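You operate a simulated robot arm through the tools that you are given. There is no shell and no other tool. Be economical: measure what you need, move in short steps, check, and stop when the job is done.

The job below is to be done with a simulated robot arm. You get a single attempt, and the scene is never put back.

## Task
Ladle greens into both bench trays' long wells and shake sesame over them.
Fine: one full green ladle each; ladle and shaker go back. Set down upright: green ladle, shaker.

It is judged by the outcome, as a careful person would: the job done as asked, and still so three seconds after it is handed in. It fails if anything else is knocked over, pushed out of place, dropped, spilled or broken.

## Robot
A 7-joint arm with a two-finger gripper, on a carriage that runs on a rail from [364, -1] to [-2016, 7] (x, y) and turns from 194 to 526 degrees about z. Base frame: it is fixed where the carriage stands at the start and does not move with it; the origin is on the floor, on the carriage's upright axis, x ahead of it, y to its left, z up; the surface under the hand at the start is at about z = 820. Readings come in mm, degrees, newtons and seconds.
Its first joint turns from -149.0 to 149.0 degrees. Places, roughly: tray [800, 100, 800]. Payload 2.45 kg.
The TCP is the grasp point between the finger pads, 26 mm short of the fingertips. In the tool frame z runs along the fingers and y along their closing line. The gripper opens to 96 mm. The gripper's body begins 69 mm behind the TCP.
Orientation is told as [roll, pitch, yaw] about the base's x, y, z axes, in that order, counted from this pose: with the fingers straight down and closing along the base's y, the tool's x points along the base's -x, its y along +y and its z along -z.

## Interface
- The arm moves only by the tool apply_moves. Its argument "targets" is one flat list of numbers, 7 for each row, row after row: the turn, a rotation vector about the base's x, y, z in units of 5 degrees (1.0 is 5 degrees), then the shift along the base's x, y, z in units of 20 mm (1.0 is 20 mm), then the closure, from 0 (fully open) to 1 (shut). In form: [wx, wy, wz, x, y, z, fingers, wx, wy, wz, x, y, z, fingers, ...]. A call has 1 to 10 rows; each row shifts and turns the commanded pose from where the row before left it. A call with a number of a shift or a turn outside -1 to 1 is refused whole. Rows are played at 5 a second. More than 50 mm and 8.6 degrees between two rows, or a gripper value outside its range, and nothing of the call is played. Where a pose cannot be reached the arm comes as near as it can. A force on the tool above 40 N (or 10 N above the force at the start of the call, whichever is more), or a blocked arm, ends the call early, and 0.2 s more pass. Each finger halts on what it meets, pressing with about 36 N; the grip force reading is that of the motor and also rises with nothing between the fingers. The clock runs only during rows and for 0.2 s after the last one: add rows that do not move to give the fingers time. It gives the time, the measured TCP pose, the force on the tool (base axes), the opening and the grip force at its end, in the units of the frame above (readings bear some noise), with the torque about the TCP (base axes, N m) and any sound that the robot's microphone picked up, and new pictures: "pictures" is both (left out), scene, wrist or none.
- Cameras (640 x 400 px; columns grow to the right, rows downward): "scene" is now at [39.2, 149.4, 1639.8]; the picture's right is [-0.24, -0.97, 0.00], its down [-0.53, 0.13, -0.84] and it looks along [0.82, -0.20, -0.54] (base axes); focal length 262 px, centre (320, 200). "wrist" rides on the gripper at [82, 3, -98] in the tool frame; the picture's right is [-0.04, 1.00, 0.00], its down [-0.73, -0.03, -0.68] and it looks along [-0.68, -0.03, 0.73] (tool axes); focal length 256 px, centre (320, 200). There is no depth. A picture from a camera that has moved, and an enlarged one, comes with that camera's place and axes in the base frame and with its lens.
- slide_trunk(by): slides the trunk up (or, below 0, down) by that many mm; the arm and the scene camera ride with it, the base frame stays. It gives what a move gives, with no picture.
- drive_base(legs): drives the robot by 1 to 6 legs, each [ahead, left, turn to the left] in mm, mm and degrees, along the robot's own axes; the way and the turn of a leg run together, so that a leg with both is an arc; at most 1500 mm and 180 degrees a leg. The arm and the cameras ride along, it lands a little off, and it stops where it bumps. It keeps to its track: a leg is cut to what the track allows. It gives what a move gives, and a new picture of the scene camera.
- aim_head(pan, tilt): turns the head with the scene camera to pan (to the left, within 155 degrees either way) and tilt (down, from -29 to 69), counted from straight ahead of the robot. It gives what a move gives, and a new picture of the scene camera.
- zoom(camera, box): a new picture of the part [left, top, right, bottom] of that camera's present view, enlarged. No time passes.
- close_job(): hands the job in; it is judged then, once.

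Go step by step. Nothing tells you exact positions but the pictures and the camera data: compare them with the known pose of the tool, close in by small moves and look again before you grip or let go. The budget is 120 turns and 260 pictures, counting those below and the enlarged ones. Unless the task says otherwise, let go and move clear before handing in, and close with one line.

The tools are called by a JSON object that holds its "api" and its "payload". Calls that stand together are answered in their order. apply_moves: Moves the arm, as the interface text tells. Its arguments: {"type":"object","properties":{"targets":{"type":"array"},"pictures":{"type":"string","enum":["both","scene","wrist","none"]}},"required":["targets"]} The other tools are called the same way: slide_trunk (by) slides the trunk up or down; drive_base (legs) drives the base; aim_head (pan, tilt) turns the head that bears the scene camera; zoom (camera, box) takes an enlarged picture of a part of a camera's view; close_job () hands the job in.

At the start:

```text
clock: 0.0
eef_pos: [885.9, 219.8, 1212.0]
ee_rot: [-0.1, 0.0, 0.0]
contact_force: [-0.2, -0.6, -0.1]
ft_torque: [-0.01, -0.01, 0.0]
gripper_width: 95.9
grip_force: 0.1
trunk travel left (down, up): [-625.0, 85.0]
robot x, y, heading: [-1.8, 1.3, -0.1]
head pan, tilt: [-13.8, 32.8]
```

scene: 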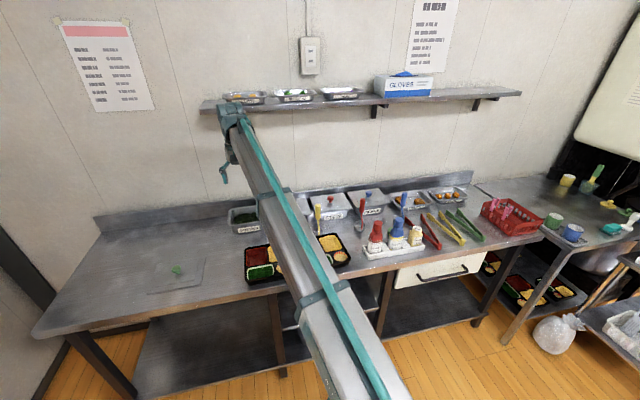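
wrist: 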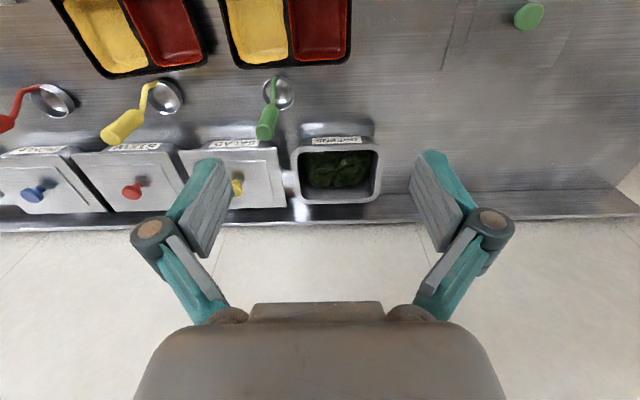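

I see a bench with two trays, a row of wells (one open with greens), ladles, shakers and bottles. I'll enlarge the views first.

{"api": "zoom", "payload": {"camera": "scene", "box": [220, 180, 380, 300]}}

{"api": "zoom", "payload": {"camera": "scene", "box": [350, 170, 550, 295]}}

{"api": "zoom", "payload": {"camera": "wrist", "box": [0, 0, 400, 250]}}

```text
3.33 times, centred on (300, 240) of scene
camera zoom: at [39.2, 149.4, 1639.8], right [-0.24, -0.97, 0.0], down [-0.53, 0.13, -0.84], along [0.82, -0.2, -0.54], focal length 873 px, centre (387, 67)
```

zoom: 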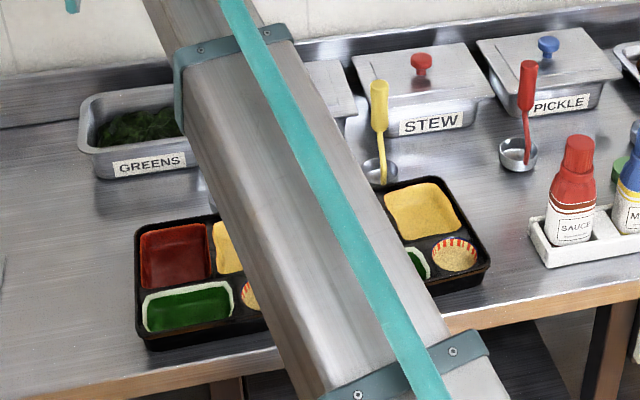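

```text
3.20 times, centred on (450, 232) of scene
camera zoom: at [39.2, 149.4, 1639.8], right [-0.24, -0.97, 0.0], down [-0.53, 0.13, -0.84], along [0.82, -0.2, -0.54], focal length 838 px, centre (-96, 96)
```

zoom: 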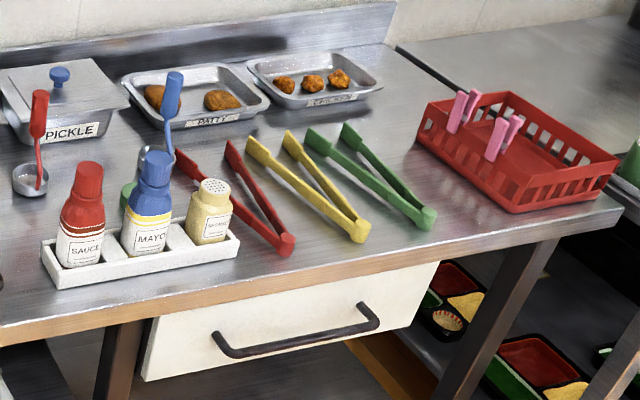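

```text
1.60 times, centred on (200, 125) of wrist
camera zoom: at [805.2, 223.6, 1311.2], right [0.04, 1.0, 0.0], down [0.73, -0.03, 0.68], along [0.68, -0.03, -0.73], focal length 410 px, centre (512, 320)
```

zoom: 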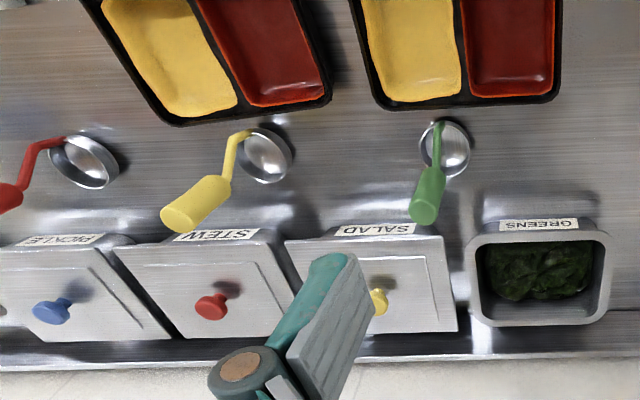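

Green ladle stands in front of the SALAD/GREENS pans; a shaker sits at the end of the bottle rack. I'll check the shaker label and the wall notices.

{"api": "zoom", "payload": {"camera": "scene", "box": [360, 205, 440, 255]}}

{"api": "zoom", "payload": {"camera": "scene", "box": [50, 10, 170, 115]}}

{"api": "zoom", "payload": {"camera": "scene", "box": [395, 0, 475, 60]}}

{"api": "aim_head", "payload": {"pan": 0, "tilt": 45}}

```text
8.00 times, centred on (400, 230) of scene
camera zoom: at [39.2, 149.4, 1639.8], right [-0.24, -0.97, 0.0], down [-0.53, 0.13, -0.84], along [0.82, -0.2, -0.54], focal length 2096 px, centre (-320, -40)
```

zoom: 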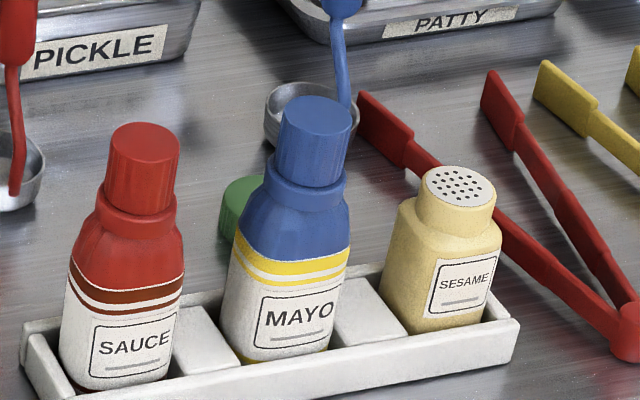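

```text
3.81 times, centred on (110, 62) of scene
camera zoom: at [39.2, 149.4, 1639.8], right [-0.24, -0.97, 0.0], down [-0.53, 0.13, -0.84], along [0.82, -0.2, -0.54], focal length 998 px, centre (1120, 724)
```

zoom: 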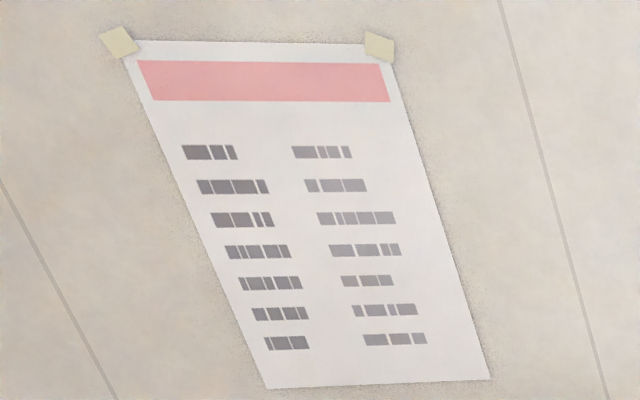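

```text
6.67 times, centred on (435, 30) of scene
camera zoom: at [39.2, 149.4, 1639.8], right [-0.24, -0.97, 0.0], down [-0.53, 0.13, -0.84], along [0.82, -0.2, -0.54], focal length 1747 px, centre (-447, 1333)
```

zoom: 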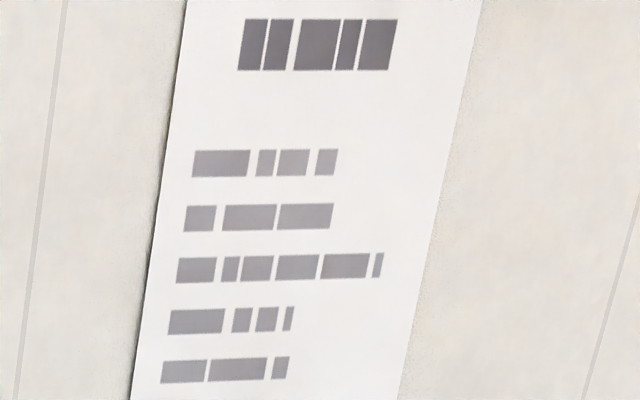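

```text
clock: 0.8
eef_pos: [887.0, 219.8, 1211.2]
ee_rot: [0.0, 0.0, 0.1]
contact_force: [0.1, 0.4, 0.1]
ft_torque: [0.0, 0.01, 0.01]
gripper_width: 96.3
grip_force: 0.0
trunk travel left (down, up): [-625.0, 85.0]
robot x, y, heading: [-0.1, -2.7, 0.1]
head pan, tilt: [0.0, 45.0]
camera scene: at [34.0, 170.6, 1621.7], right [0.0, -1.0, 0.0], down [-0.71, 0.0, -0.71], along [0.71, 0.0, -0.71], focal length 262 px, centre (320, 200)
```

scene: 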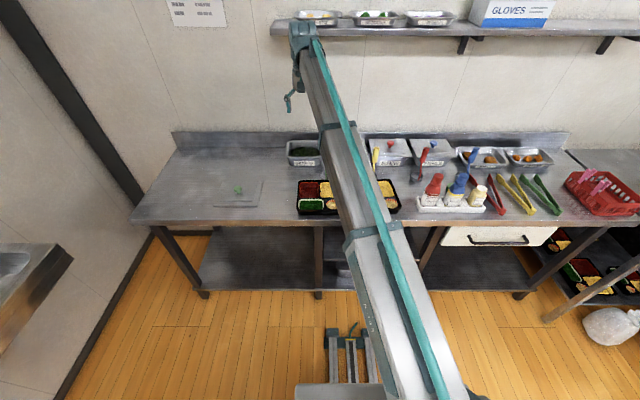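

Greens pan is around (1123, 250), green ladle stem about (947, 143) with its handle upright, trays in front. I'll tilt the tool 45° outward while backing off, then lower the trunk and look closer.

{"api": "apply_moves", "payload": {"targets": [0, -1, 0, -0.6, -0.4, 0, 0, 0, -1, 0, -0.6, -0.4, 0, 0, 0, -1, 0, -0.6, -0.4, 0, 0, 0, -1, 0, -0.6, -0.4, 0, 0, 0, -1, 0, -0.6, -0.4, 0, 0, 0, -1, 0, -0.6, -0.4, 0, 0, 0, -1, 0, -0.6, -0.4, 0, 0, 0, -1, 0, -0.6, -0.4, 0, 0, 0, -1, 0, -0.6, -0.4, 0, 0], "pictures": "both"}}

```text
clock: 2.8
eef_pos: [777.8, 146.8, 1212.3]
ee_rot: [0.0, -45.1, -0.1]
contact_force: [0.5, -0.8, -0.5]
ft_torque: [-0.01, 0.04, 0.03]
gripper_width: 96.1
grip_force: 0.1
trunk travel left (down, up): [-625.0, 85.0]
robot x, y, heading: [-0.3, 1.3, 0.0]
head pan, tilt: [0.0, 45.0]
camera scene: at [33.6, 170.5, 1621.7], right [0.0, -1.0, 0.0], down [-0.71, 0.0, -0.71], along [0.71, 0.0, -0.71], focal length 262 px, centre (320, 200)
camera wrist: at [650.6, 151.7, 1224.4], right [0.03, 1.0, 0.03], down [0.04, -0.03, 1.0], along [1.0, -0.03, -0.04], focal length 256 px, centre (320, 200)
```

scene: 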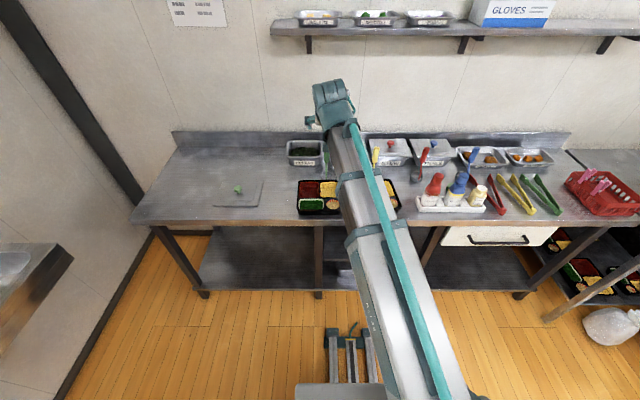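
wrist: 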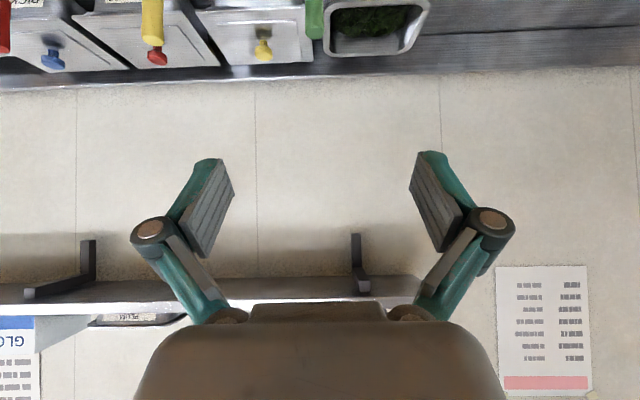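

The tool is tilted 45° now. I lower the trunk 200 mm and look.

{"api": "slide_trunk", "payload": {"by": -200}}

{"api": "zoom", "payload": {"camera": "wrist", "box": [0, 0, 640, 400]}}

{"api": "zoom", "payload": {"camera": "scene", "box": [220, 80, 420, 205]}}

```text
clock: 4.9
eef_pos: [779.1, 148.1, 1011.7]
ee_rot: [0.0, -45.0, 0.1]
contact_force: [-0.4, -0.1, 0.2]
ft_torque: [0.01, 0.01, 0.0]
gripper_width: 96.1
grip_force: 0.1
trunk travel left (down, up): [-425.0, 285.0]
robot x, y, heading: [-3.1, 2.9, 0.1]
head pan, tilt: [0.0, 45.0]
```

```text
1.00 times, centred on (320, 200) of wrist (not enlarged: the box is as wide or as high as the picture)
camera zoom: at [651.1, 151.9, 1024.5], right [0.03, 1.0, 0.03], down [0.04, -0.03, 1.0], along [1.0, -0.03, -0.04], focal length 256 px, centre (320, 200)
```

zoom: 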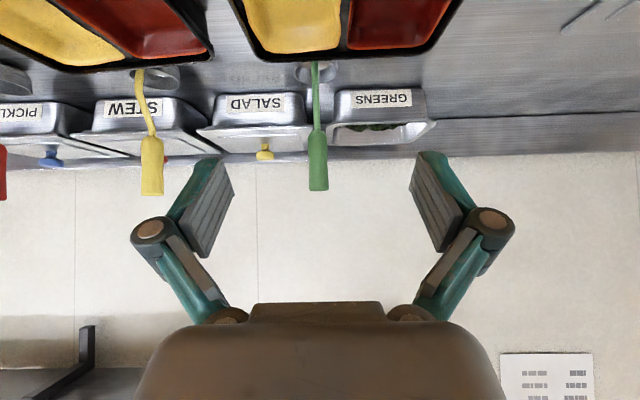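

```text
3.20 times, centred on (320, 142) of scene
camera zoom: at [33.9, 170.6, 1421.7], right [0.0, -1.0, 0.0], down [-0.71, 0.0, -0.71], along [0.71, 0.0, -0.71], focal length 838 px, centre (320, 384)
```

zoom: 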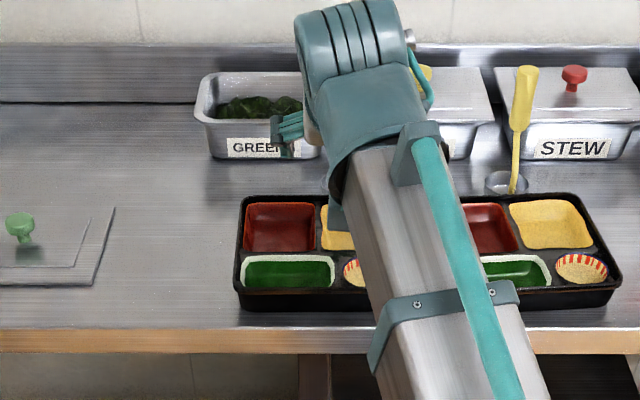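

The green ladle's grip spans z≈932–1000 at about (952, 141). I'll approach between the open fingers.

{"api": "apply_moves", "payload": {"targets": [0, 0, 0, 1, -0.1, -0.5, 0, 0, 0, 0, 1, -0.1, -0.5, 0, 0, 0, 0, 1, -0.1, -0.5, 0, 0, 0, 0, 1, -0.05, -0.5, 0, 0, 0, 0, 1, 0, -0.2, 0, 0, 0, 0, 1, 0, 0, 0, 0, 0, 0, 0.75, 0, 0, 0], "pictures": "both"}}

```text
clock: 6.5
eef_pos: [914.3, 142.5, 965.2]
ee_rot: [0.1, -45.1, 0.0]
contact_force: [0.6, 0.2, 0.3]
ft_torque: [-0.03, 0.03, 0.0]
gripper_width: 95.7
grip_force: 0.1
trunk travel left (down, up): [-425.0, 285.0]
robot x, y, heading: [2.6, -0.4, 0.3]
head pan, tilt: [0.0, 45.0]
camera scene: at [34.0, 170.6, 1421.7], right [0.0, -1.0, 0.0], down [-0.71, 0.0, -0.71], along [0.71, 0.0, -0.71], focal length 262 px, centre (320, 200)
camera wrist: at [787.7, 146.2, 979.2], right [0.03, 1.0, 0.03], down [0.04, -0.03, 1.0], along [1.0, -0.03, -0.04], focal length 256 px, centre (320, 200)
```

scene: 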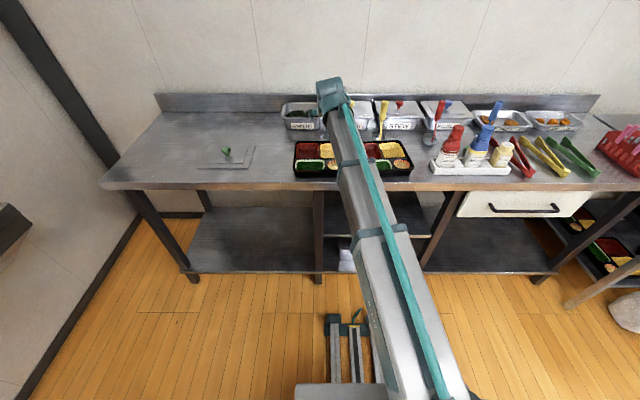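
wrist: 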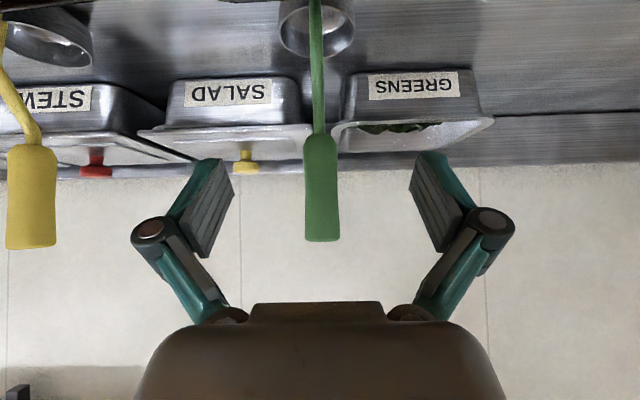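

Handle triangulates to x≈960, y≈140. I move in and close.

{"api": "apply_moves", "payload": {"targets": [0, 0, 0, 0.75, -0.05, 0, 0, 0, 0, 0, 0.75, -0.05, 0, 0, 0, 0, 0, 0.75, 0, 0, 0, 0, 0, 0, 0, 0, 0, 0, 0, 0, 0, 0, 0, 0, 1, 0, 0, 0, 0, 0, 0, 1, 0, 0, 0, 0, 0, 0, 1, 0, 0, 0, 0, 0, 0, 1, 0, 0, 0, 0, 0, 0, 1, 0, 0, 0, 0, 0, 0, 1], "pictures": "wrist"}}

```text
clock: 8.7
eef_pos: [958.6, 138.1, 968.1]
ee_rot: [0.0, -45.0, 0.0]
contact_force: [0.4, 0.4, 0.7]
ft_torque: [0.06, -0.01, 0.0]
gripper_width: 23.0
grip_force: 35.6
trunk travel left (down, up): [-425.0, 285.0]
robot x, y, heading: [0.3, 0.3, 0.1]
head pan, tilt: [0.0, 45.0]
camera wrist: at [831.6, 142.6, 979.6], right [0.03, 1.0, 0.03], down [0.04, -0.03, 1.0], along [1.0, -0.03, -0.04], focal length 256 px, centre (320, 200)
```

wrist: 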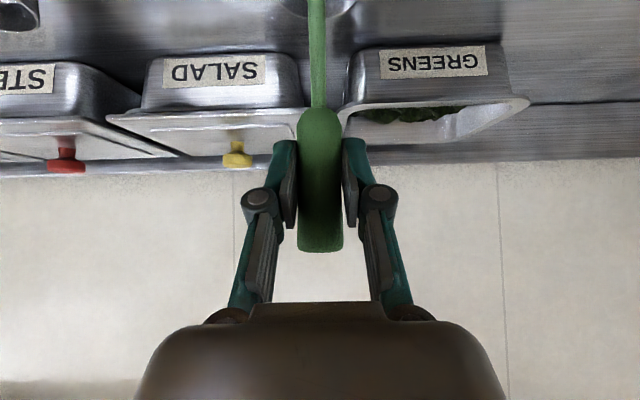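

Ladle is held. I lift it straight up and carry it toward the pan.

{"api": "apply_moves", "payload": {"targets": [0, 0, 0, 0, 0, 0.6, 1, 0, 0, 0, 0, 0, 1, 1, 0, 0, 0, 0, 0, 1, 1, 0, 0, 0, 0, 0, 1, 1, 0, 0, 0, 0, 0.8, 1, 1, 0, 0, 0, 0, 1, 1, 1, 0, 0, 0, 0, 1, 0, 1, 0, 0, 0, 0.5, 1, 0, 1, 0, 0, 0, 1, 1, 0, 1, 0, 0, 0, 1, 0.7, 0, 1], "pictures": "both"}}

```text
clock: 10.9
eef_pos: [1009.0, 250.4, 1081.9]
ee_rot: [0.0, -45.0, 0.0]
contact_force: [0.6, 0.4, -2.6]
ft_torque: [0.01, 0.03, 0.01]
gripper_width: 22.8
grip_force: 36.1
trunk travel left (down, up): [-425.0, 285.0]
robot x, y, heading: [3.7, -0.4, -0.0]
head pan, tilt: [0.0, 45.0]
camera scene: at [34.2, 170.7, 1421.6], right [0.0, -1.0, 0.0], down [-0.71, 0.0, -0.71], along [0.71, 0.0, -0.71], focal length 262 px, centre (320, 200)
camera wrist: at [882.2, 255.0, 1094.1], right [0.03, 1.0, 0.03], down [0.04, -0.03, 1.0], along [1.0, -0.03, -0.04], focal length 256 px, centre (320, 200)
```

scene: 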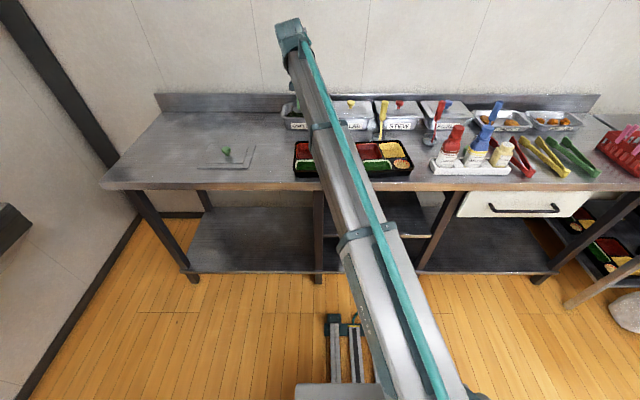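
wrist: 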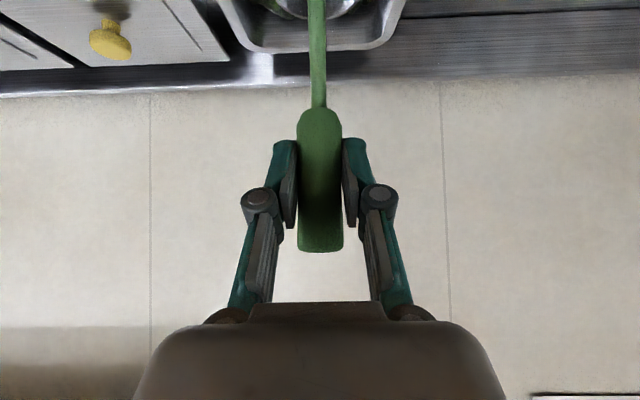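

Pan rim is about x 1058–1216, centre y≈242, z≈880. I move the bowl over its middle.

{"api": "apply_moves", "payload": {"targets": [0, 0, 0, 1, -0.1, 0, 1, 0, 0, 0, 1, -0.1, 0, 1, 0, 0, 0, 1, -0.1, 0, 1, 0, 0, 0, 1, -0.1, 0, 1, 0, 0, 0, 1, 0, 0, 1, 0, 0, 0, 0, 0, 0, 1], "pictures": "both"}}

{"api": "zoom", "payload": {"camera": "wrist", "box": [200, 0, 440, 120]}}

```text
clock: 12.3
eef_pos: [1108.5, 239.5, 1080.0]
ee_rot: [0.0, -45.0, 0.0]
contact_force: [-0.8, -0.2, -0.5]
ft_torque: [-0.02, 0.06, 0.02]
gripper_width: 23.1
grip_force: 35.7
trunk travel left (down, up): [-425.0, 285.0]
robot x, y, heading: [2.6, 0.8, 0.1]
head pan, tilt: [0.0, 45.0]
camera scene: at [34.1, 170.6, 1421.6], right [0.0, -1.0, 0.0], down [-0.71, 0.0, -0.71], along [0.71, 0.0, -0.71], focal length 262 px, centre (320, 200)
camera wrist: at [981.1, 244.0, 1093.1], right [0.03, 1.0, 0.03], down [0.04, -0.03, 1.0], along [1.0, -0.03, -0.04], focal length 256 px, centre (320, 200)
```

scene: 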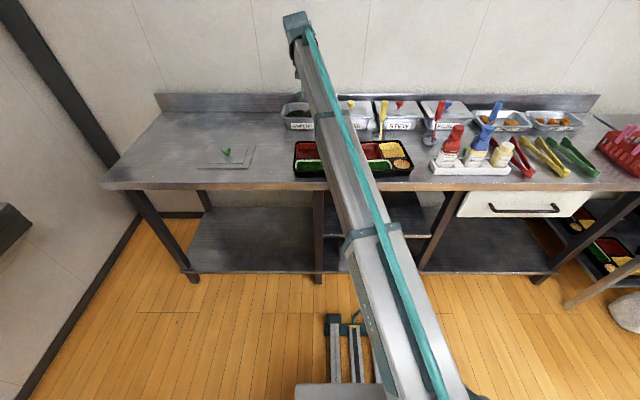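
wrist: 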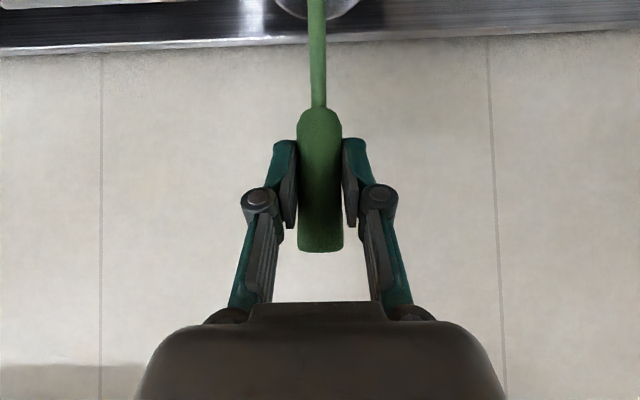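

```text
2.67 times, centred on (320, 60) of wrist
camera zoom: at [981.1, 244.0, 1093.1], right [0.03, 1.0, 0.03], down [0.04, -0.03, 1.0], along [1.0, -0.03, -0.04], focal length 683 px, centre (320, 573)
```

zoom: 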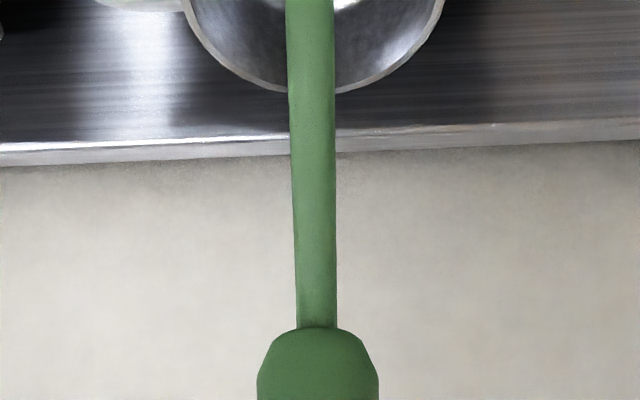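

The bowl hangs over the pan. I dip straight down slowly, watching force.

{"api": "apply_moves", "payload": {"targets": [0, 0, 0, 0, 0.1, -1, 1, 0, 0, 0, 0, 0, -1, 1, 0, 0, 0, 0, 0, -1, 1, 0, 0, 0, 0, 0, -0.8, 1, 0, 0, 0, 0, 0, -0.6, 1, 0, 0, 0, 0, 0, 0, 1], "pictures": "wrist"}}

{"api": "zoom", "payload": {"camera": "wrist", "box": [200, 0, 440, 120]}}

```text
clock: 13.7
eef_pos: [1107.0, 242.0, 991.7]
ee_rot: [0.0, -45.0, 0.0]
contact_force: [0.1, -0.3, -2.2]
ft_torque: [0.04, 0.01, 0.01]
gripper_width: 22.9
grip_force: 36.4
trunk travel left (down, up): [-425.0, 285.0]
robot x, y, heading: [-4.5, 2.7, -0.1]
head pan, tilt: [0.0, 45.0]
camera wrist: at [980.6, 246.5, 1003.3], right [0.03, 1.0, 0.03], down [0.04, -0.03, 1.0], along [1.0, -0.03, -0.04], focal length 256 px, centre (320, 200)
```

wrist: 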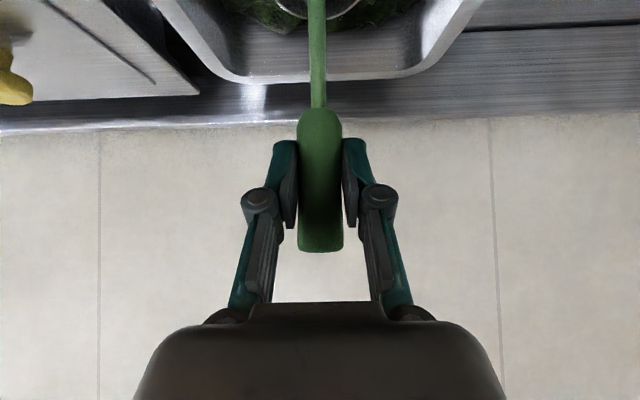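

```text
2.67 times, centred on (320, 60) of wrist
camera zoom: at [980.6, 246.5, 1003.3], right [0.03, 1.0, 0.03], down [0.04, -0.03, 1.0], along [1.0, -0.03, -0.04], focal length 683 px, centre (320, 573)
```

zoom: 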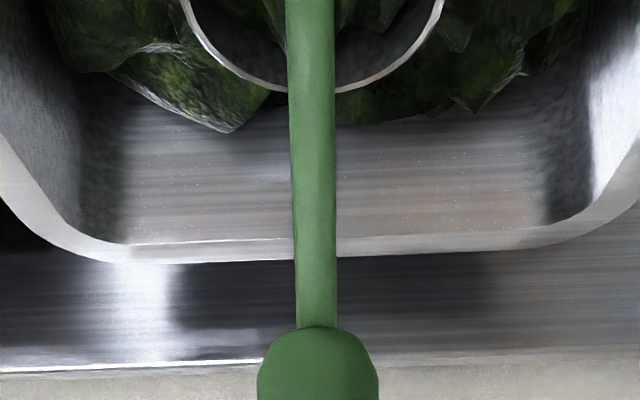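

Bowl rim is about at the surface of the greens. I go deeper, sweep forward a little, and lift.

{"api": "apply_moves", "payload": {"targets": [0, 0, 0, 0, 0, -0.4, 1, 0, 0, 0, 0, 0, -0.35, 1, 0, 0, 0, 0.5, 0, 0, 1, 0, 0, 0, 0.5, 0, 0, 1, 0, 0, 0, 0.5, 0, 0, 1, 0, 0, 0, 0, 0, 0, 1], "pictures": "none"}}

{"api": "zoom", "payload": {"camera": "wrist", "box": [200, 0, 440, 120]}}

```text
clock: 15.1
eef_pos: [1135.4, 242.7, 976.9]
ee_rot: [-0.1, -45.0, 0.0]
contact_force: [0.2, 0.2, -1.5]
ft_torque: [-0.03, 0.01, -0.01]
gripper_width: 23.1
grip_force: 35.9
trunk travel left (down, up): [-425.0, 285.0]
robot x, y, heading: [-0.4, -1.0, 0.2]
head pan, tilt: [0.0, 45.0]
```

```text
2.67 times, centred on (320, 60) of wrist
camera zoom: at [1010.1, 246.6, 988.7], right [0.03, 1.0, 0.03], down [0.04, -0.03, 1.0], along [1.0, -0.03, -0.04], focal length 683 px, centre (320, 573)
```

zoom: 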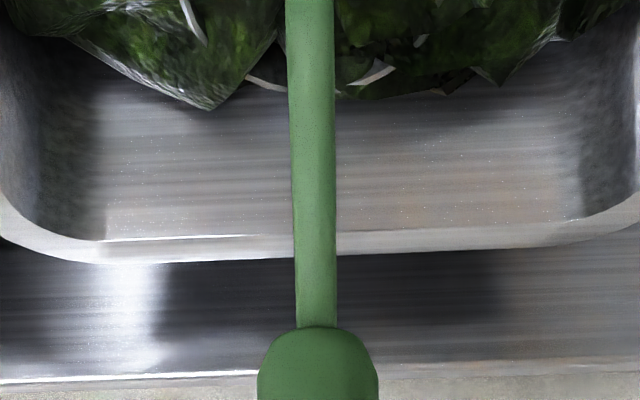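

The bowl is submerged. I lift it 100 mm and look.

{"api": "apply_moves", "payload": {"targets": [0, 0, 0, 0, 0, 1, 1, 0, 0, 0, 0, 0, 1, 1, 0, 0, 0, -0.5, 0, 1, 1, 0, 0, 0, -1, 0, 1, 1, 0, 0, 0, -1, 0, 1, 1, 0, 0, 0, -1, 0, 0.5, 1, 0, 0, 0, -1, 0, 0, 1, 0, 0, 0, -1, 0, 0, 1, 0, 0, 0, -1, 0, 0, 1, 0, 0, 0, -1, 0, 0, 1], "pictures": "scene"}}

{"api": "zoom", "payload": {"camera": "wrist", "box": [200, 0, 440, 120]}}

```text
clock: 17.3
eef_pos: [986.6, 241.6, 1086.9]
ee_rot: [0.1, -45.0, 0.0]
contact_force: [0.0, -1.0, -1.2]
ft_torque: [-0.02, 0.02, 0.0]
gripper_width: 22.5
grip_force: 35.9
trunk travel left (down, up): [-425.0, 285.0]
robot x, y, heading: [2.9, -2.3, 0.0]
head pan, tilt: [0.0, 45.0]
camera scene: at [34.0, 170.6, 1421.7], right [0.0, -1.0, 0.0], down [-0.71, 0.0, -0.71], along [0.71, 0.0, -0.71], focal length 262 px, centre (320, 200)
```

scene: 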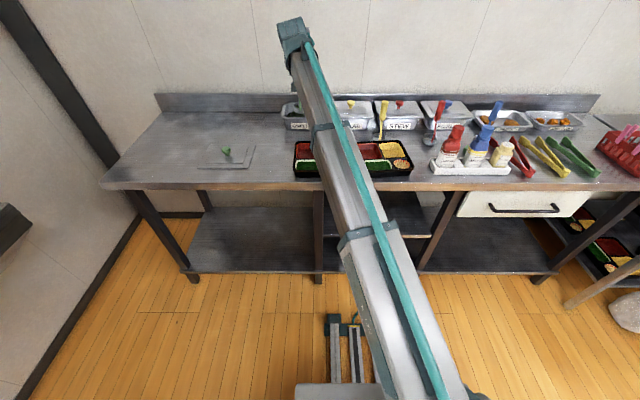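

```text
2.67 times, centred on (320, 60) of wrist
camera zoom: at [859.9, 246.5, 1100.1], right [0.03, 1.0, 0.03], down [0.04, -0.03, 1.0], along [1.0, -0.03, -0.04], focal length 683 px, centre (320, 573)
```

zoom: 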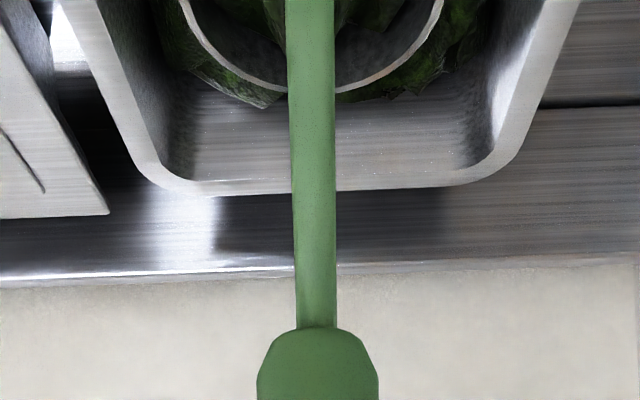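

There are greens in the bowl. I carry it back toward the trays and slightly left so the scene camera can see how full it is.

{"api": "apply_moves", "payload": {"targets": [0, 0, 0, -1, 0.8, 0, 1, 0, 0, 0, -1, 0.8, 0, 1, 0, 0, 0, -1, 0.8, 0, 1, 0, 0, 0, -1, 0.8, 0, 1, 0, 0, 0, -1, 0.8, 0, 1, 0, 0, 0, -1, 0.8, 0, 1, 0, 0, 0, -1, 0.8, 0, 1, 0, 0, 0, -1, 0.8, 0, 1, 0, 0, 0, -1, 0.8, 0, 1], "pictures": "none"}}

{"api": "zoom", "payload": {"camera": "scene", "box": [160, 70, 400, 220]}}

```text
clock: 19.3
eef_pos: [810.3, 385.9, 1087.7]
ee_rot: [-0.1, -45.0, 0.0]
contact_force: [-0.5, -0.2, -0.7]
ft_torque: [-0.01, -0.01, 0.02]
gripper_width: 22.8
grip_force: 35.9
trunk travel left (down, up): [-425.0, 285.0]
robot x, y, heading: [-3.3, -0.9, 0.1]
head pan, tilt: [0.0, 45.0]
```

```text
2.67 times, centred on (280, 145) of scene
camera zoom: at [34.0, 170.6, 1421.7], right [0.0, -1.0, 0.0], down [-0.71, 0.0, -0.71], along [0.71, 0.0, -0.71], focal length 699 px, centre (427, 347)
```

zoom: 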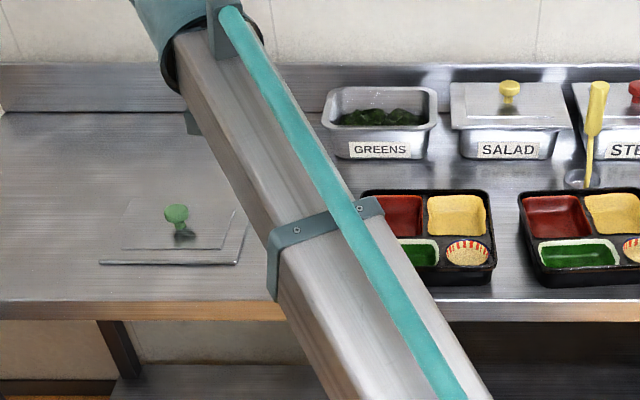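

The arm hides the bowl, but the trays are clear: long wells centred near (797, 206) and (797, −37). I'll bring the bowl over tray 1's long well, to pour by rolling so the hand stays left of the tray.

{"api": "apply_moves", "payload": {"targets": [0, 0, 0, -0.12, -0.93, -0.19, 1, 0, 0, 0, -0.12, -0.93, -0.19, 1, 0, 0, 0, -0.12, -0.93, -0.19, 1, 0, 0, 0, -0.12, -0.93, -0.19, 1, 0, 0, 0, -0.12, -0.93, -0.19, 1, 0, 0, 0, -0.12, -0.93, -0.19, 1, 0, 0, 0, -0.12, -0.93, -0.19, 1, 0, 0, 0, -0.12, -0.93, -0.19, 1, 0, 0, 0, -0.12, -0.93, -0.19, 1, 0, 0, 0, -0.12, -0.93, -0.19, 1], "pictures": "both"}}

{"api": "zoom", "payload": {"camera": "wrist", "box": [200, 0, 440, 120]}}

```text
clock: 21.5
eef_pos: [783.9, 203.3, 1048.4]
ee_rot: [-0.1, -45.0, 0.0]
contact_force: [-0.1, 1.2, -0.7]
ft_torque: [0.0, 0.02, -0.03]
gripper_width: 23.0
grip_force: 36.3
trunk travel left (down, up): [-425.0, 285.0]
robot x, y, heading: [2.1, -1.8, -0.1]
head pan, tilt: [0.0, 45.0]
camera scene: at [34.0, 170.8, 1421.6], right [0.0, -1.0, 0.0], down [-0.71, 0.0, -0.71], along [0.71, 0.0, -0.71], focal length 262 px, centre (320, 200)
camera wrist: at [657.5, 206.8, 1060.2], right [0.03, 1.0, 0.03], down [0.04, -0.03, 1.0], along [1.0, -0.03, -0.04], focal length 256 px, centre (320, 200)
```

scene: 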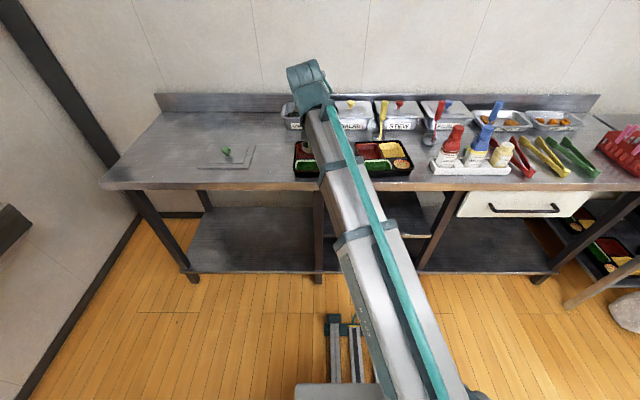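
wrist: 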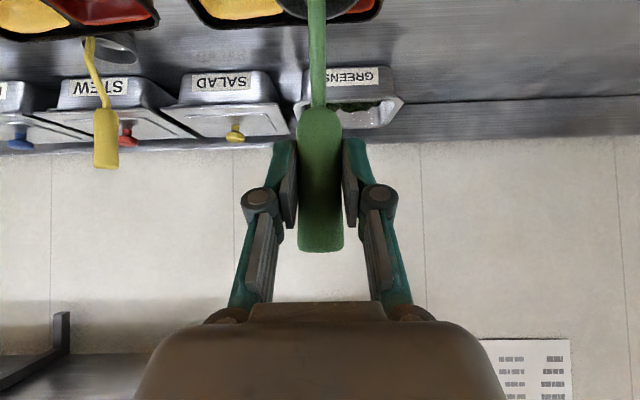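

```text
2.67 times, centred on (320, 60) of wrist
camera zoom: at [657.5, 206.8, 1060.2], right [0.03, 1.0, 0.03], down [0.04, -0.03, 1.0], along [1.0, -0.03, -0.04], focal length 683 px, centre (320, 573)
```

zoom: 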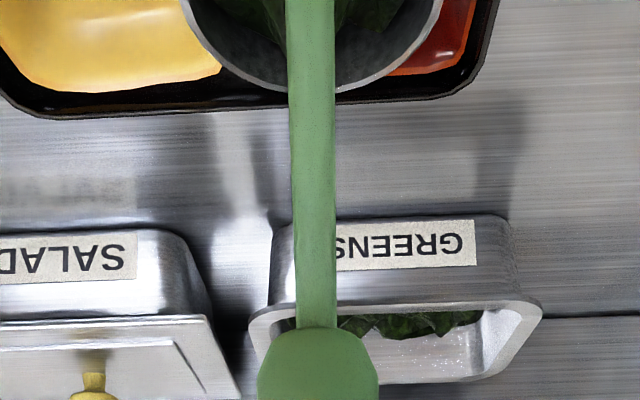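

Greens are heaped in the bowl. Now I start rolling −45° while keeping the lip above tray 1's well.

{"api": "apply_moves", "payload": {"targets": [-1, 0, 0, 0, 0.37, -0.3, 1, -1, 0, 0, 0, 0.37, -0.3, 1, -1, 0, 0, 0, 0.37, -0.3, 1, -1, 0, 0, 0, 0.37, -0.3, 1, -1, 0, 0, 0, 0.37, -0.3, 1, -1, 0, 0, 0, 0.37, -0.3, 1, -1, 0, 0, 0, 0.37, -0.3, 1, -1, 0, 0, 0, 0.37, -0.3, 1, -1, 0, 0, 0, 0.37, -0.3, 1], "pictures": "both"}}

```text
clock: 23.5
eef_pos: [784.0, 268.8, 994.7]
ee_rot: [-54.8, -30.0, 35.3]
contact_force: [0.1, -0.1, -1.2]
ft_torque: [0.11, 0.04, 0.0]
gripper_width: 22.9
grip_force: 35.8
trunk travel left (down, up): [-425.0, 285.0]
robot x, y, heading: [1.1, 0.5, 0.1]
head pan, tilt: [0.0, 45.0]
camera scene: at [34.0, 170.6, 1421.7], right [0.0, -1.0, 0.0], down [-0.71, 0.0, -0.71], along [0.71, 0.0, -0.71], focal length 262 px, centre (320, 200)
camera wrist: at [657.6, 280.5, 1002.8], right [0.03, 0.73, -0.69], down [0.04, 0.69, 0.73], along [1.0, -0.05, -0.01], focal length 256 px, centre (320, 200)
```

scene: 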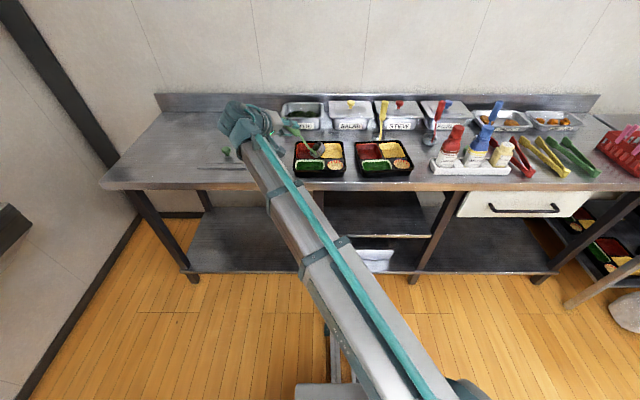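
wrist: 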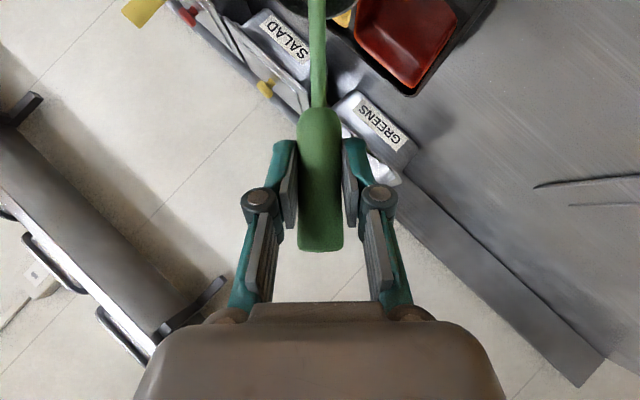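

Now the ladle is visible to the scene camera. I enlarge to check where the bowl is.

{"api": "zoom", "payload": {"camera": "scene", "box": [250, 110, 370, 185]}}

```text
5.33 times, centred on (310, 148) of scene
camera zoom: at [34.0, 170.6, 1421.7], right [0.0, -1.0, 0.0], down [-0.71, 0.0, -0.71], along [0.71, 0.0, -0.71], focal length 1397 px, centre (373, 480)
```

zoom: 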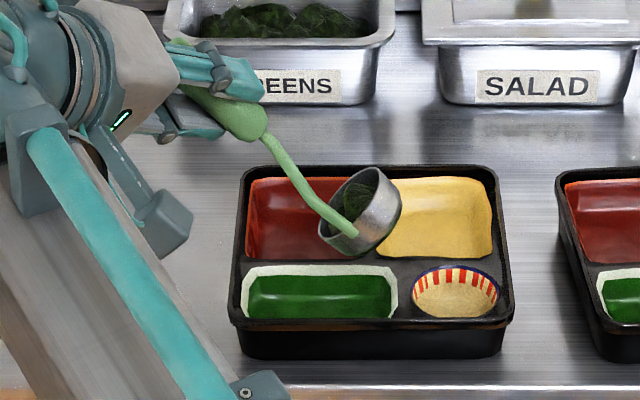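

The model matches: the lip is right above tray 1's well centre and the bowl is full. I continue the roll to −75°.

{"api": "apply_moves", "payload": {"targets": [-1, 0, 0, 0, 0.41, -0.35, 1, -1, 0, 0, 0, 0.41, -0.35, 1, -1, 0, 0, 0, 0.41, -0.35, 1, -1, 0, 0, 0, 0.3, -0.4, 1, -1, 0, 0, 0, 0.3, -0.4, 1, -1, 0, 0, 0, 0.3, -0.4, 1], "pictures": "none"}}

{"api": "zoom", "payload": {"camera": "scene", "box": [250, 110, 370, 185]}}

```text
clock: 24.9
eef_pos: [783.9, 309.3, 951.8]
ee_rot: [-79.3, -10.5, 44.0]
contact_force: [0.7, -0.4, 0.1]
ft_torque: [0.13, 0.04, 0.0]
gripper_width: 22.8
grip_force: 36.3
trunk travel left (down, up): [-425.0, 285.0]
robot x, y, heading: [-0.2, 1.4, 0.0]
head pan, tilt: [0.0, 45.0]
```

```text
5.33 times, centred on (310, 148) of scene
camera zoom: at [34.0, 170.6, 1421.7], right [0.0, -1.0, 0.0], down [-0.71, 0.0, -0.71], along [0.71, 0.0, -0.71], focal length 1397 px, centre (373, 480)
```

zoom: 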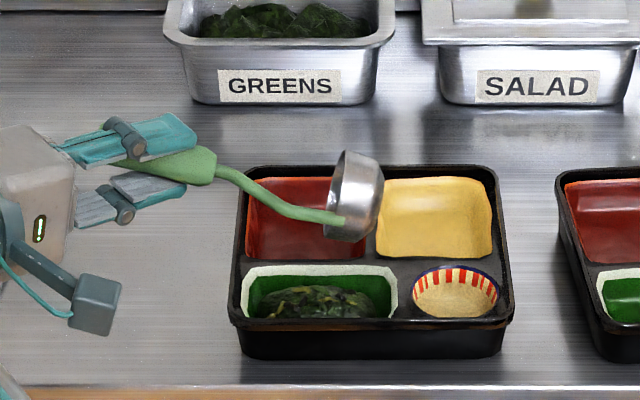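

Greens have landed in tray 1's well. I roll a little more to empty the bowl fully.

{"api": "apply_moves", "payload": {"targets": [-1, 0, 0, 0, 0.2, -0.3, 1, -1, 0, 0, 0, 0.2, -0.3, 1, -1, 0, 0, 0, 0.2, -0.3, 1, -1, 0, 0, 0, 0.1, -0.3, 1, -1, 0, 0, 0, 0.1, 0, 1, 0, 0, 0, 0, 0, 0, 1, 0, 0, 0, 0, 0, 0, 1], "pictures": "none"}}

{"api": "zoom", "payload": {"camera": "scene", "box": [250, 110, 370, 185]}}

```text
clock: 26.5
eef_pos: [784.3, 327.1, 927.3]
ee_rot: [-97.1, 7.1, 44.6]
contact_force: [0.4, -0.3, -1.6]
ft_torque: [0.14, 0.02, -0.01]
gripper_width: 22.6
grip_force: 35.9
trunk travel left (down, up): [-425.0, 285.0]
robot x, y, heading: [0.1, -0.9, -0.1]
head pan, tilt: [0.0, 45.0]
```

```text
5.33 times, centred on (310, 148) of scene
camera zoom: at [34.0, 170.6, 1421.6], right [0.0, -1.0, 0.0], down [-0.71, 0.0, -0.71], along [0.71, 0.0, -0.71], focal length 1397 px, centre (373, 480)
```

zoom: 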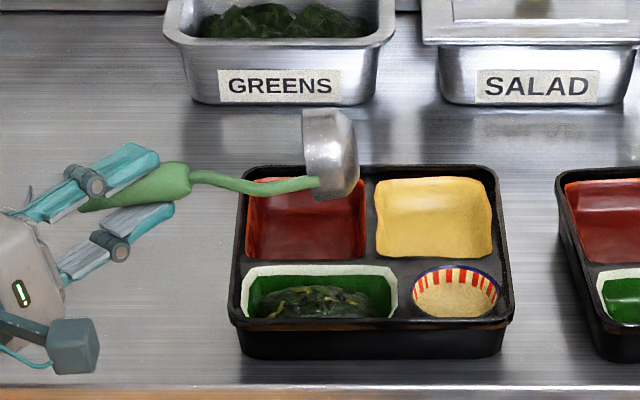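

Ladle is empty. I unroll it while moving back toward the pan.

{"api": "apply_moves", "payload": {"targets": [1, 0, 0, 0.6, 0, 0.6, 1, 1, 0, 0, 0.6, 0, 0.6, 1, 1, 0, 0, 0.6, 0, 0.6, 1, 1, 0, 0, 0.6, 0, 0.6, 1, 1, 0, 0, 0.6, 0, 0.6, 1, 1, 0, 0, 0.6, 0, 0.6, 1, 1, 0, 0, 0.6, 0, 0.6, 1, 1, 0, 0, 0.6, 0, 0.6, 1, 1, 0, 0, 0.6, 0, 0.6, 1, 1, 0, 0, 0.6, 0, 0.6, 1], "pictures": "none"}}

{"api": "apply_moves", "payload": {"targets": [1, 0, 0, 1, -0.42, 0.2, 1, 1, 0, 0, 1, -0.42, 0.2, 1, 1, 0, 0, 1, -0.42, 0.2, 1, 1, 0, 0, 1, -0.42, 0.2, 1, 1, 0, 0, 1, -0.42, 0.2, 1, 1, 0, 0, 1, -0.42, 0.2, 1, 1, 0, 0, 1, -0.42, 0.2, 1, 1, 0, 0, 1, -0.42, 0.2, 1, 1, 0, 0, 1, -0.42, 0.2, 1, 1, 0, 0, 1, -0.42, 0.2, 1], "pictures": "wrist"}}

```text
clock: 28.7
eef_pos: [906.9, 327.1, 1046.4]
ee_rot: [-59.2, -27.1, 37.4]
contact_force: [0.1, 1.0, -0.9]
ft_torque: [0.07, -0.02, 0.0]
gripper_width: 22.9
grip_force: 35.9
trunk travel left (down, up): [-425.0, 285.0]
robot x, y, heading: [-0.6, 0.1, 0.0]
head pan, tilt: [0.0, 45.0]
```

```text
clock: 30.9
eef_pos: [1105.3, 243.7, 1086.3]
ee_rot: [0.1, -44.9, -0.1]
contact_force: [0.2, -0.8, 0.1]
ft_torque: [0.0, 0.05, -0.01]
gripper_width: 23.1
grip_force: 36.7
trunk travel left (down, up): [-425.0, 285.0]
robot x, y, heading: [-1.1, 0.4, 0.1]
head pan, tilt: [0.0, 45.0]
camera wrist: at [978.5, 247.7, 1098.7], right [0.03, 1.0, 0.03], down [0.04, -0.03, 1.0], along [1.0, -0.03, -0.04], focal length 256 px, centre (320, 200)
```

wrist: 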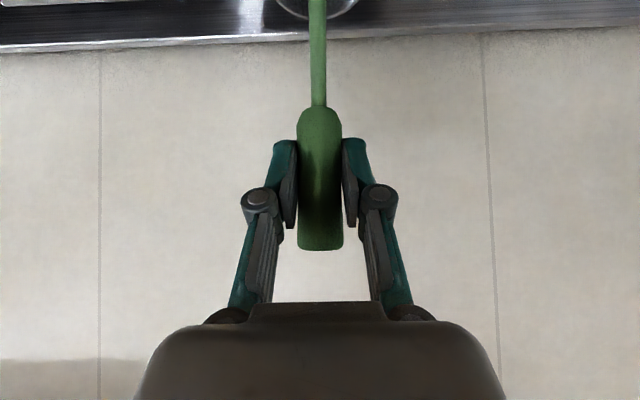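

Second dip, same depth and sweep.

{"api": "apply_moves", "payload": {"targets": [0, 0, 0, 0, 0, -1, 1, 0, 0, 0, 0, 0, -1, 1, 0, 0, 0, 0, 0, -1, 1, 0, 0, 0, 0, 0, -1, 1, 0, 0, 0, 0, 0, -0.8, 1, 0, 0, 0, 0, 0, -0.65, 1, 0, 0, 0, 0.5, 0, 0, 1, 0, 0, 0, 0.5, 0, 0, 1, 0, 0, 0, 0.5, 0, 0, 1, 0, 0, 0, 0, 0, 0, 1], "pictures": "none"}}

{"api": "apply_moves", "payload": {"targets": [0, 0, 0, 0, 0, 1, 1, 0, 0, 0, 0, 0, 1, 1, 0, 0, 0, -0.5, 0, 1, 1, 0, 0, 0, -1, 0, 1, 1, 0, 0, 0, -1, -0.5, 1, 1, 0, 0, 0, -1, -1, 0.5, 1, 0, 0, 0, -1, -1, 0, 1, 0, 0, 0, -1, -1, 0, 1, 0, 0, 0, -1, -1, 0, 1, 0, 0, 0, -1, -1, 0, 1], "pictures": "wrist"}}

{"api": "zoom", "payload": {"camera": "wrist", "box": [200, 0, 440, 120]}}

```text
clock: 33.1
eef_pos: [1134.7, 241.8, 975.2]
ee_rot: [0.0, -44.9, 0.0]
contact_force: [0.9, 0.6, -1.1]
ft_torque: [0.02, 0.03, 0.0]
gripper_width: 22.6
grip_force: 36.0
trunk travel left (down, up): [-425.0, 285.0]
robot x, y, heading: [-4.1, 0.1, -0.0]
head pan, tilt: [0.0, 45.0]
```

```text
clock: 35.3
eef_pos: [984.0, 130.4, 1089.3]
ee_rot: [0.0, -45.0, 0.0]
contact_force: [0.3, -0.5, -1.4]
ft_torque: [-0.01, -0.01, 0.03]
gripper_width: 23.0
grip_force: 35.9
trunk travel left (down, up): [-425.0, 285.0]
robot x, y, heading: [-0.2, -1.3, -0.0]
head pan, tilt: [0.0, 45.0]
camera wrist: at [856.0, 134.9, 1102.6], right [0.03, 1.0, 0.03], down [0.04, -0.03, 1.0], along [1.0, -0.03, -0.04], focal length 256 px, centre (320, 200)
```

wrist: 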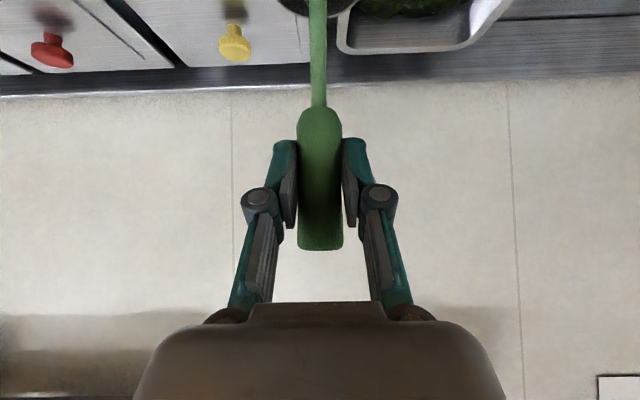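

```text
2.67 times, centred on (320, 60) of wrist
camera zoom: at [856.0, 134.9, 1102.6], right [0.03, 1.0, 0.03], down [0.04, -0.03, 1.0], along [1.0, -0.03, -0.04], focal length 683 px, centre (320, 573)
```

zoom: 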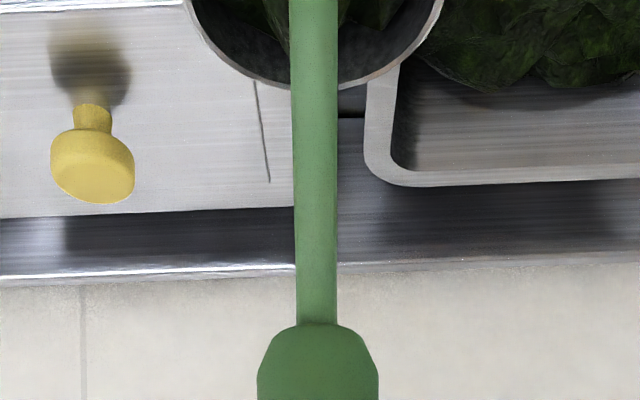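

Full again. I carry it to tray 2's long well.

{"api": "apply_moves", "payload": {"targets": [0, 0, 0, -1, -0.8, -0.2, 1, 0, 0, 0, -1, -0.8, -0.2, 1, 0, 0, 0, -1, -0.8, -0.2, 1, 0, 0, 0, -1, -0.8, -0.2, 1, 0, 0, 0, -1, -0.8, -0.2, 1, 0, 0, 0, -1, -0.8, -0.2, 1, 0, 0, 0, -1, -0.8, -0.2, 1, 0, 0, 0, -1, -0.8, -0.2, 1, 0, 0, 0, -1, -0.8, -0.2, 1, 0, 0, 0, -0.95, -0.85, -0.2, 1], "pictures": "none"}}

{"api": "apply_moves", "payload": {"targets": [1, 0, 0, 0, -0.37, -0.3, 1, 1, 0, 0, 0, -0.37, -0.3, 1, 1, 0, 0, 0, -0.37, -0.3, 1, 1, 0, 0, 0, -0.37, -0.3, 1, 1, 0, 0, 0, -0.37, -0.3, 1, 1, 0, 0, 0, -0.37, -0.3, 1, 1, 0, 0, 0, -0.37, -0.3, 1], "pictures": "scene"}}

{"api": "zoom", "payload": {"camera": "scene", "box": [320, 110, 440, 185]}}

```text
clock: 37.5
eef_pos: [782.8, -29.8, 1047.6]
ee_rot: [0.1, -45.1, 0.0]
contact_force: [0.7, -0.7, -1.8]
ft_torque: [0.0, 0.01, -0.03]
gripper_width: 22.9
grip_force: 35.5
trunk travel left (down, up): [-425.0, 285.0]
robot x, y, heading: [1.4, 0.0, 0.2]
head pan, tilt: [0.0, 45.0]
```

```text
clock: 39.1
eef_pos: [784.7, -82.5, 1003.5]
ee_rot: [44.8, -35.3, -29.8]
contact_force: [-0.4, -0.3, -0.8]
ft_torque: [-0.05, 0.03, 0.01]
gripper_width: 23.1
grip_force: 35.6
trunk travel left (down, up): [-425.0, 285.0]
robot x, y, heading: [0.0, -0.5, -0.1]
head pan, tilt: [0.0, 45.0]
camera scene: at [34.1, 170.7, 1421.7], right [0.0, -1.0, 0.0], down [-0.71, 0.0, -0.71], along [0.71, 0.0, -0.71], focal length 262 px, centre (320, 200)
```

scene: 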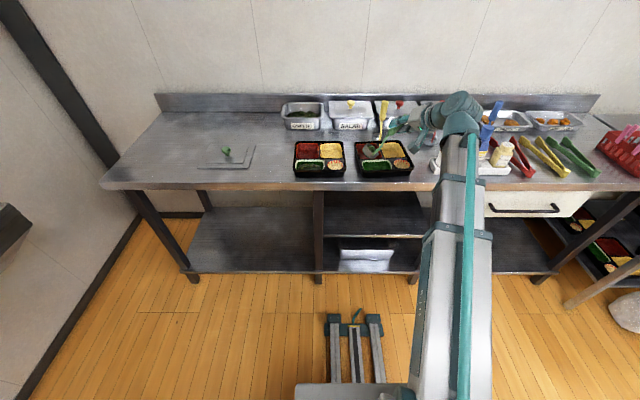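

```text
5.33 times, centred on (380, 148) of scene
camera zoom: at [34.1, 170.7, 1421.7], right [0.0, -1.0, 0.0], down [-0.71, 0.0, -0.71], along [0.71, 0.0, -0.71], focal length 1397 px, centre (0, 480)
```

zoom: 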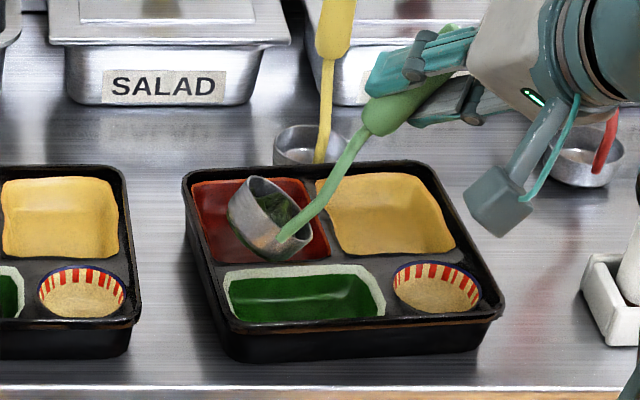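

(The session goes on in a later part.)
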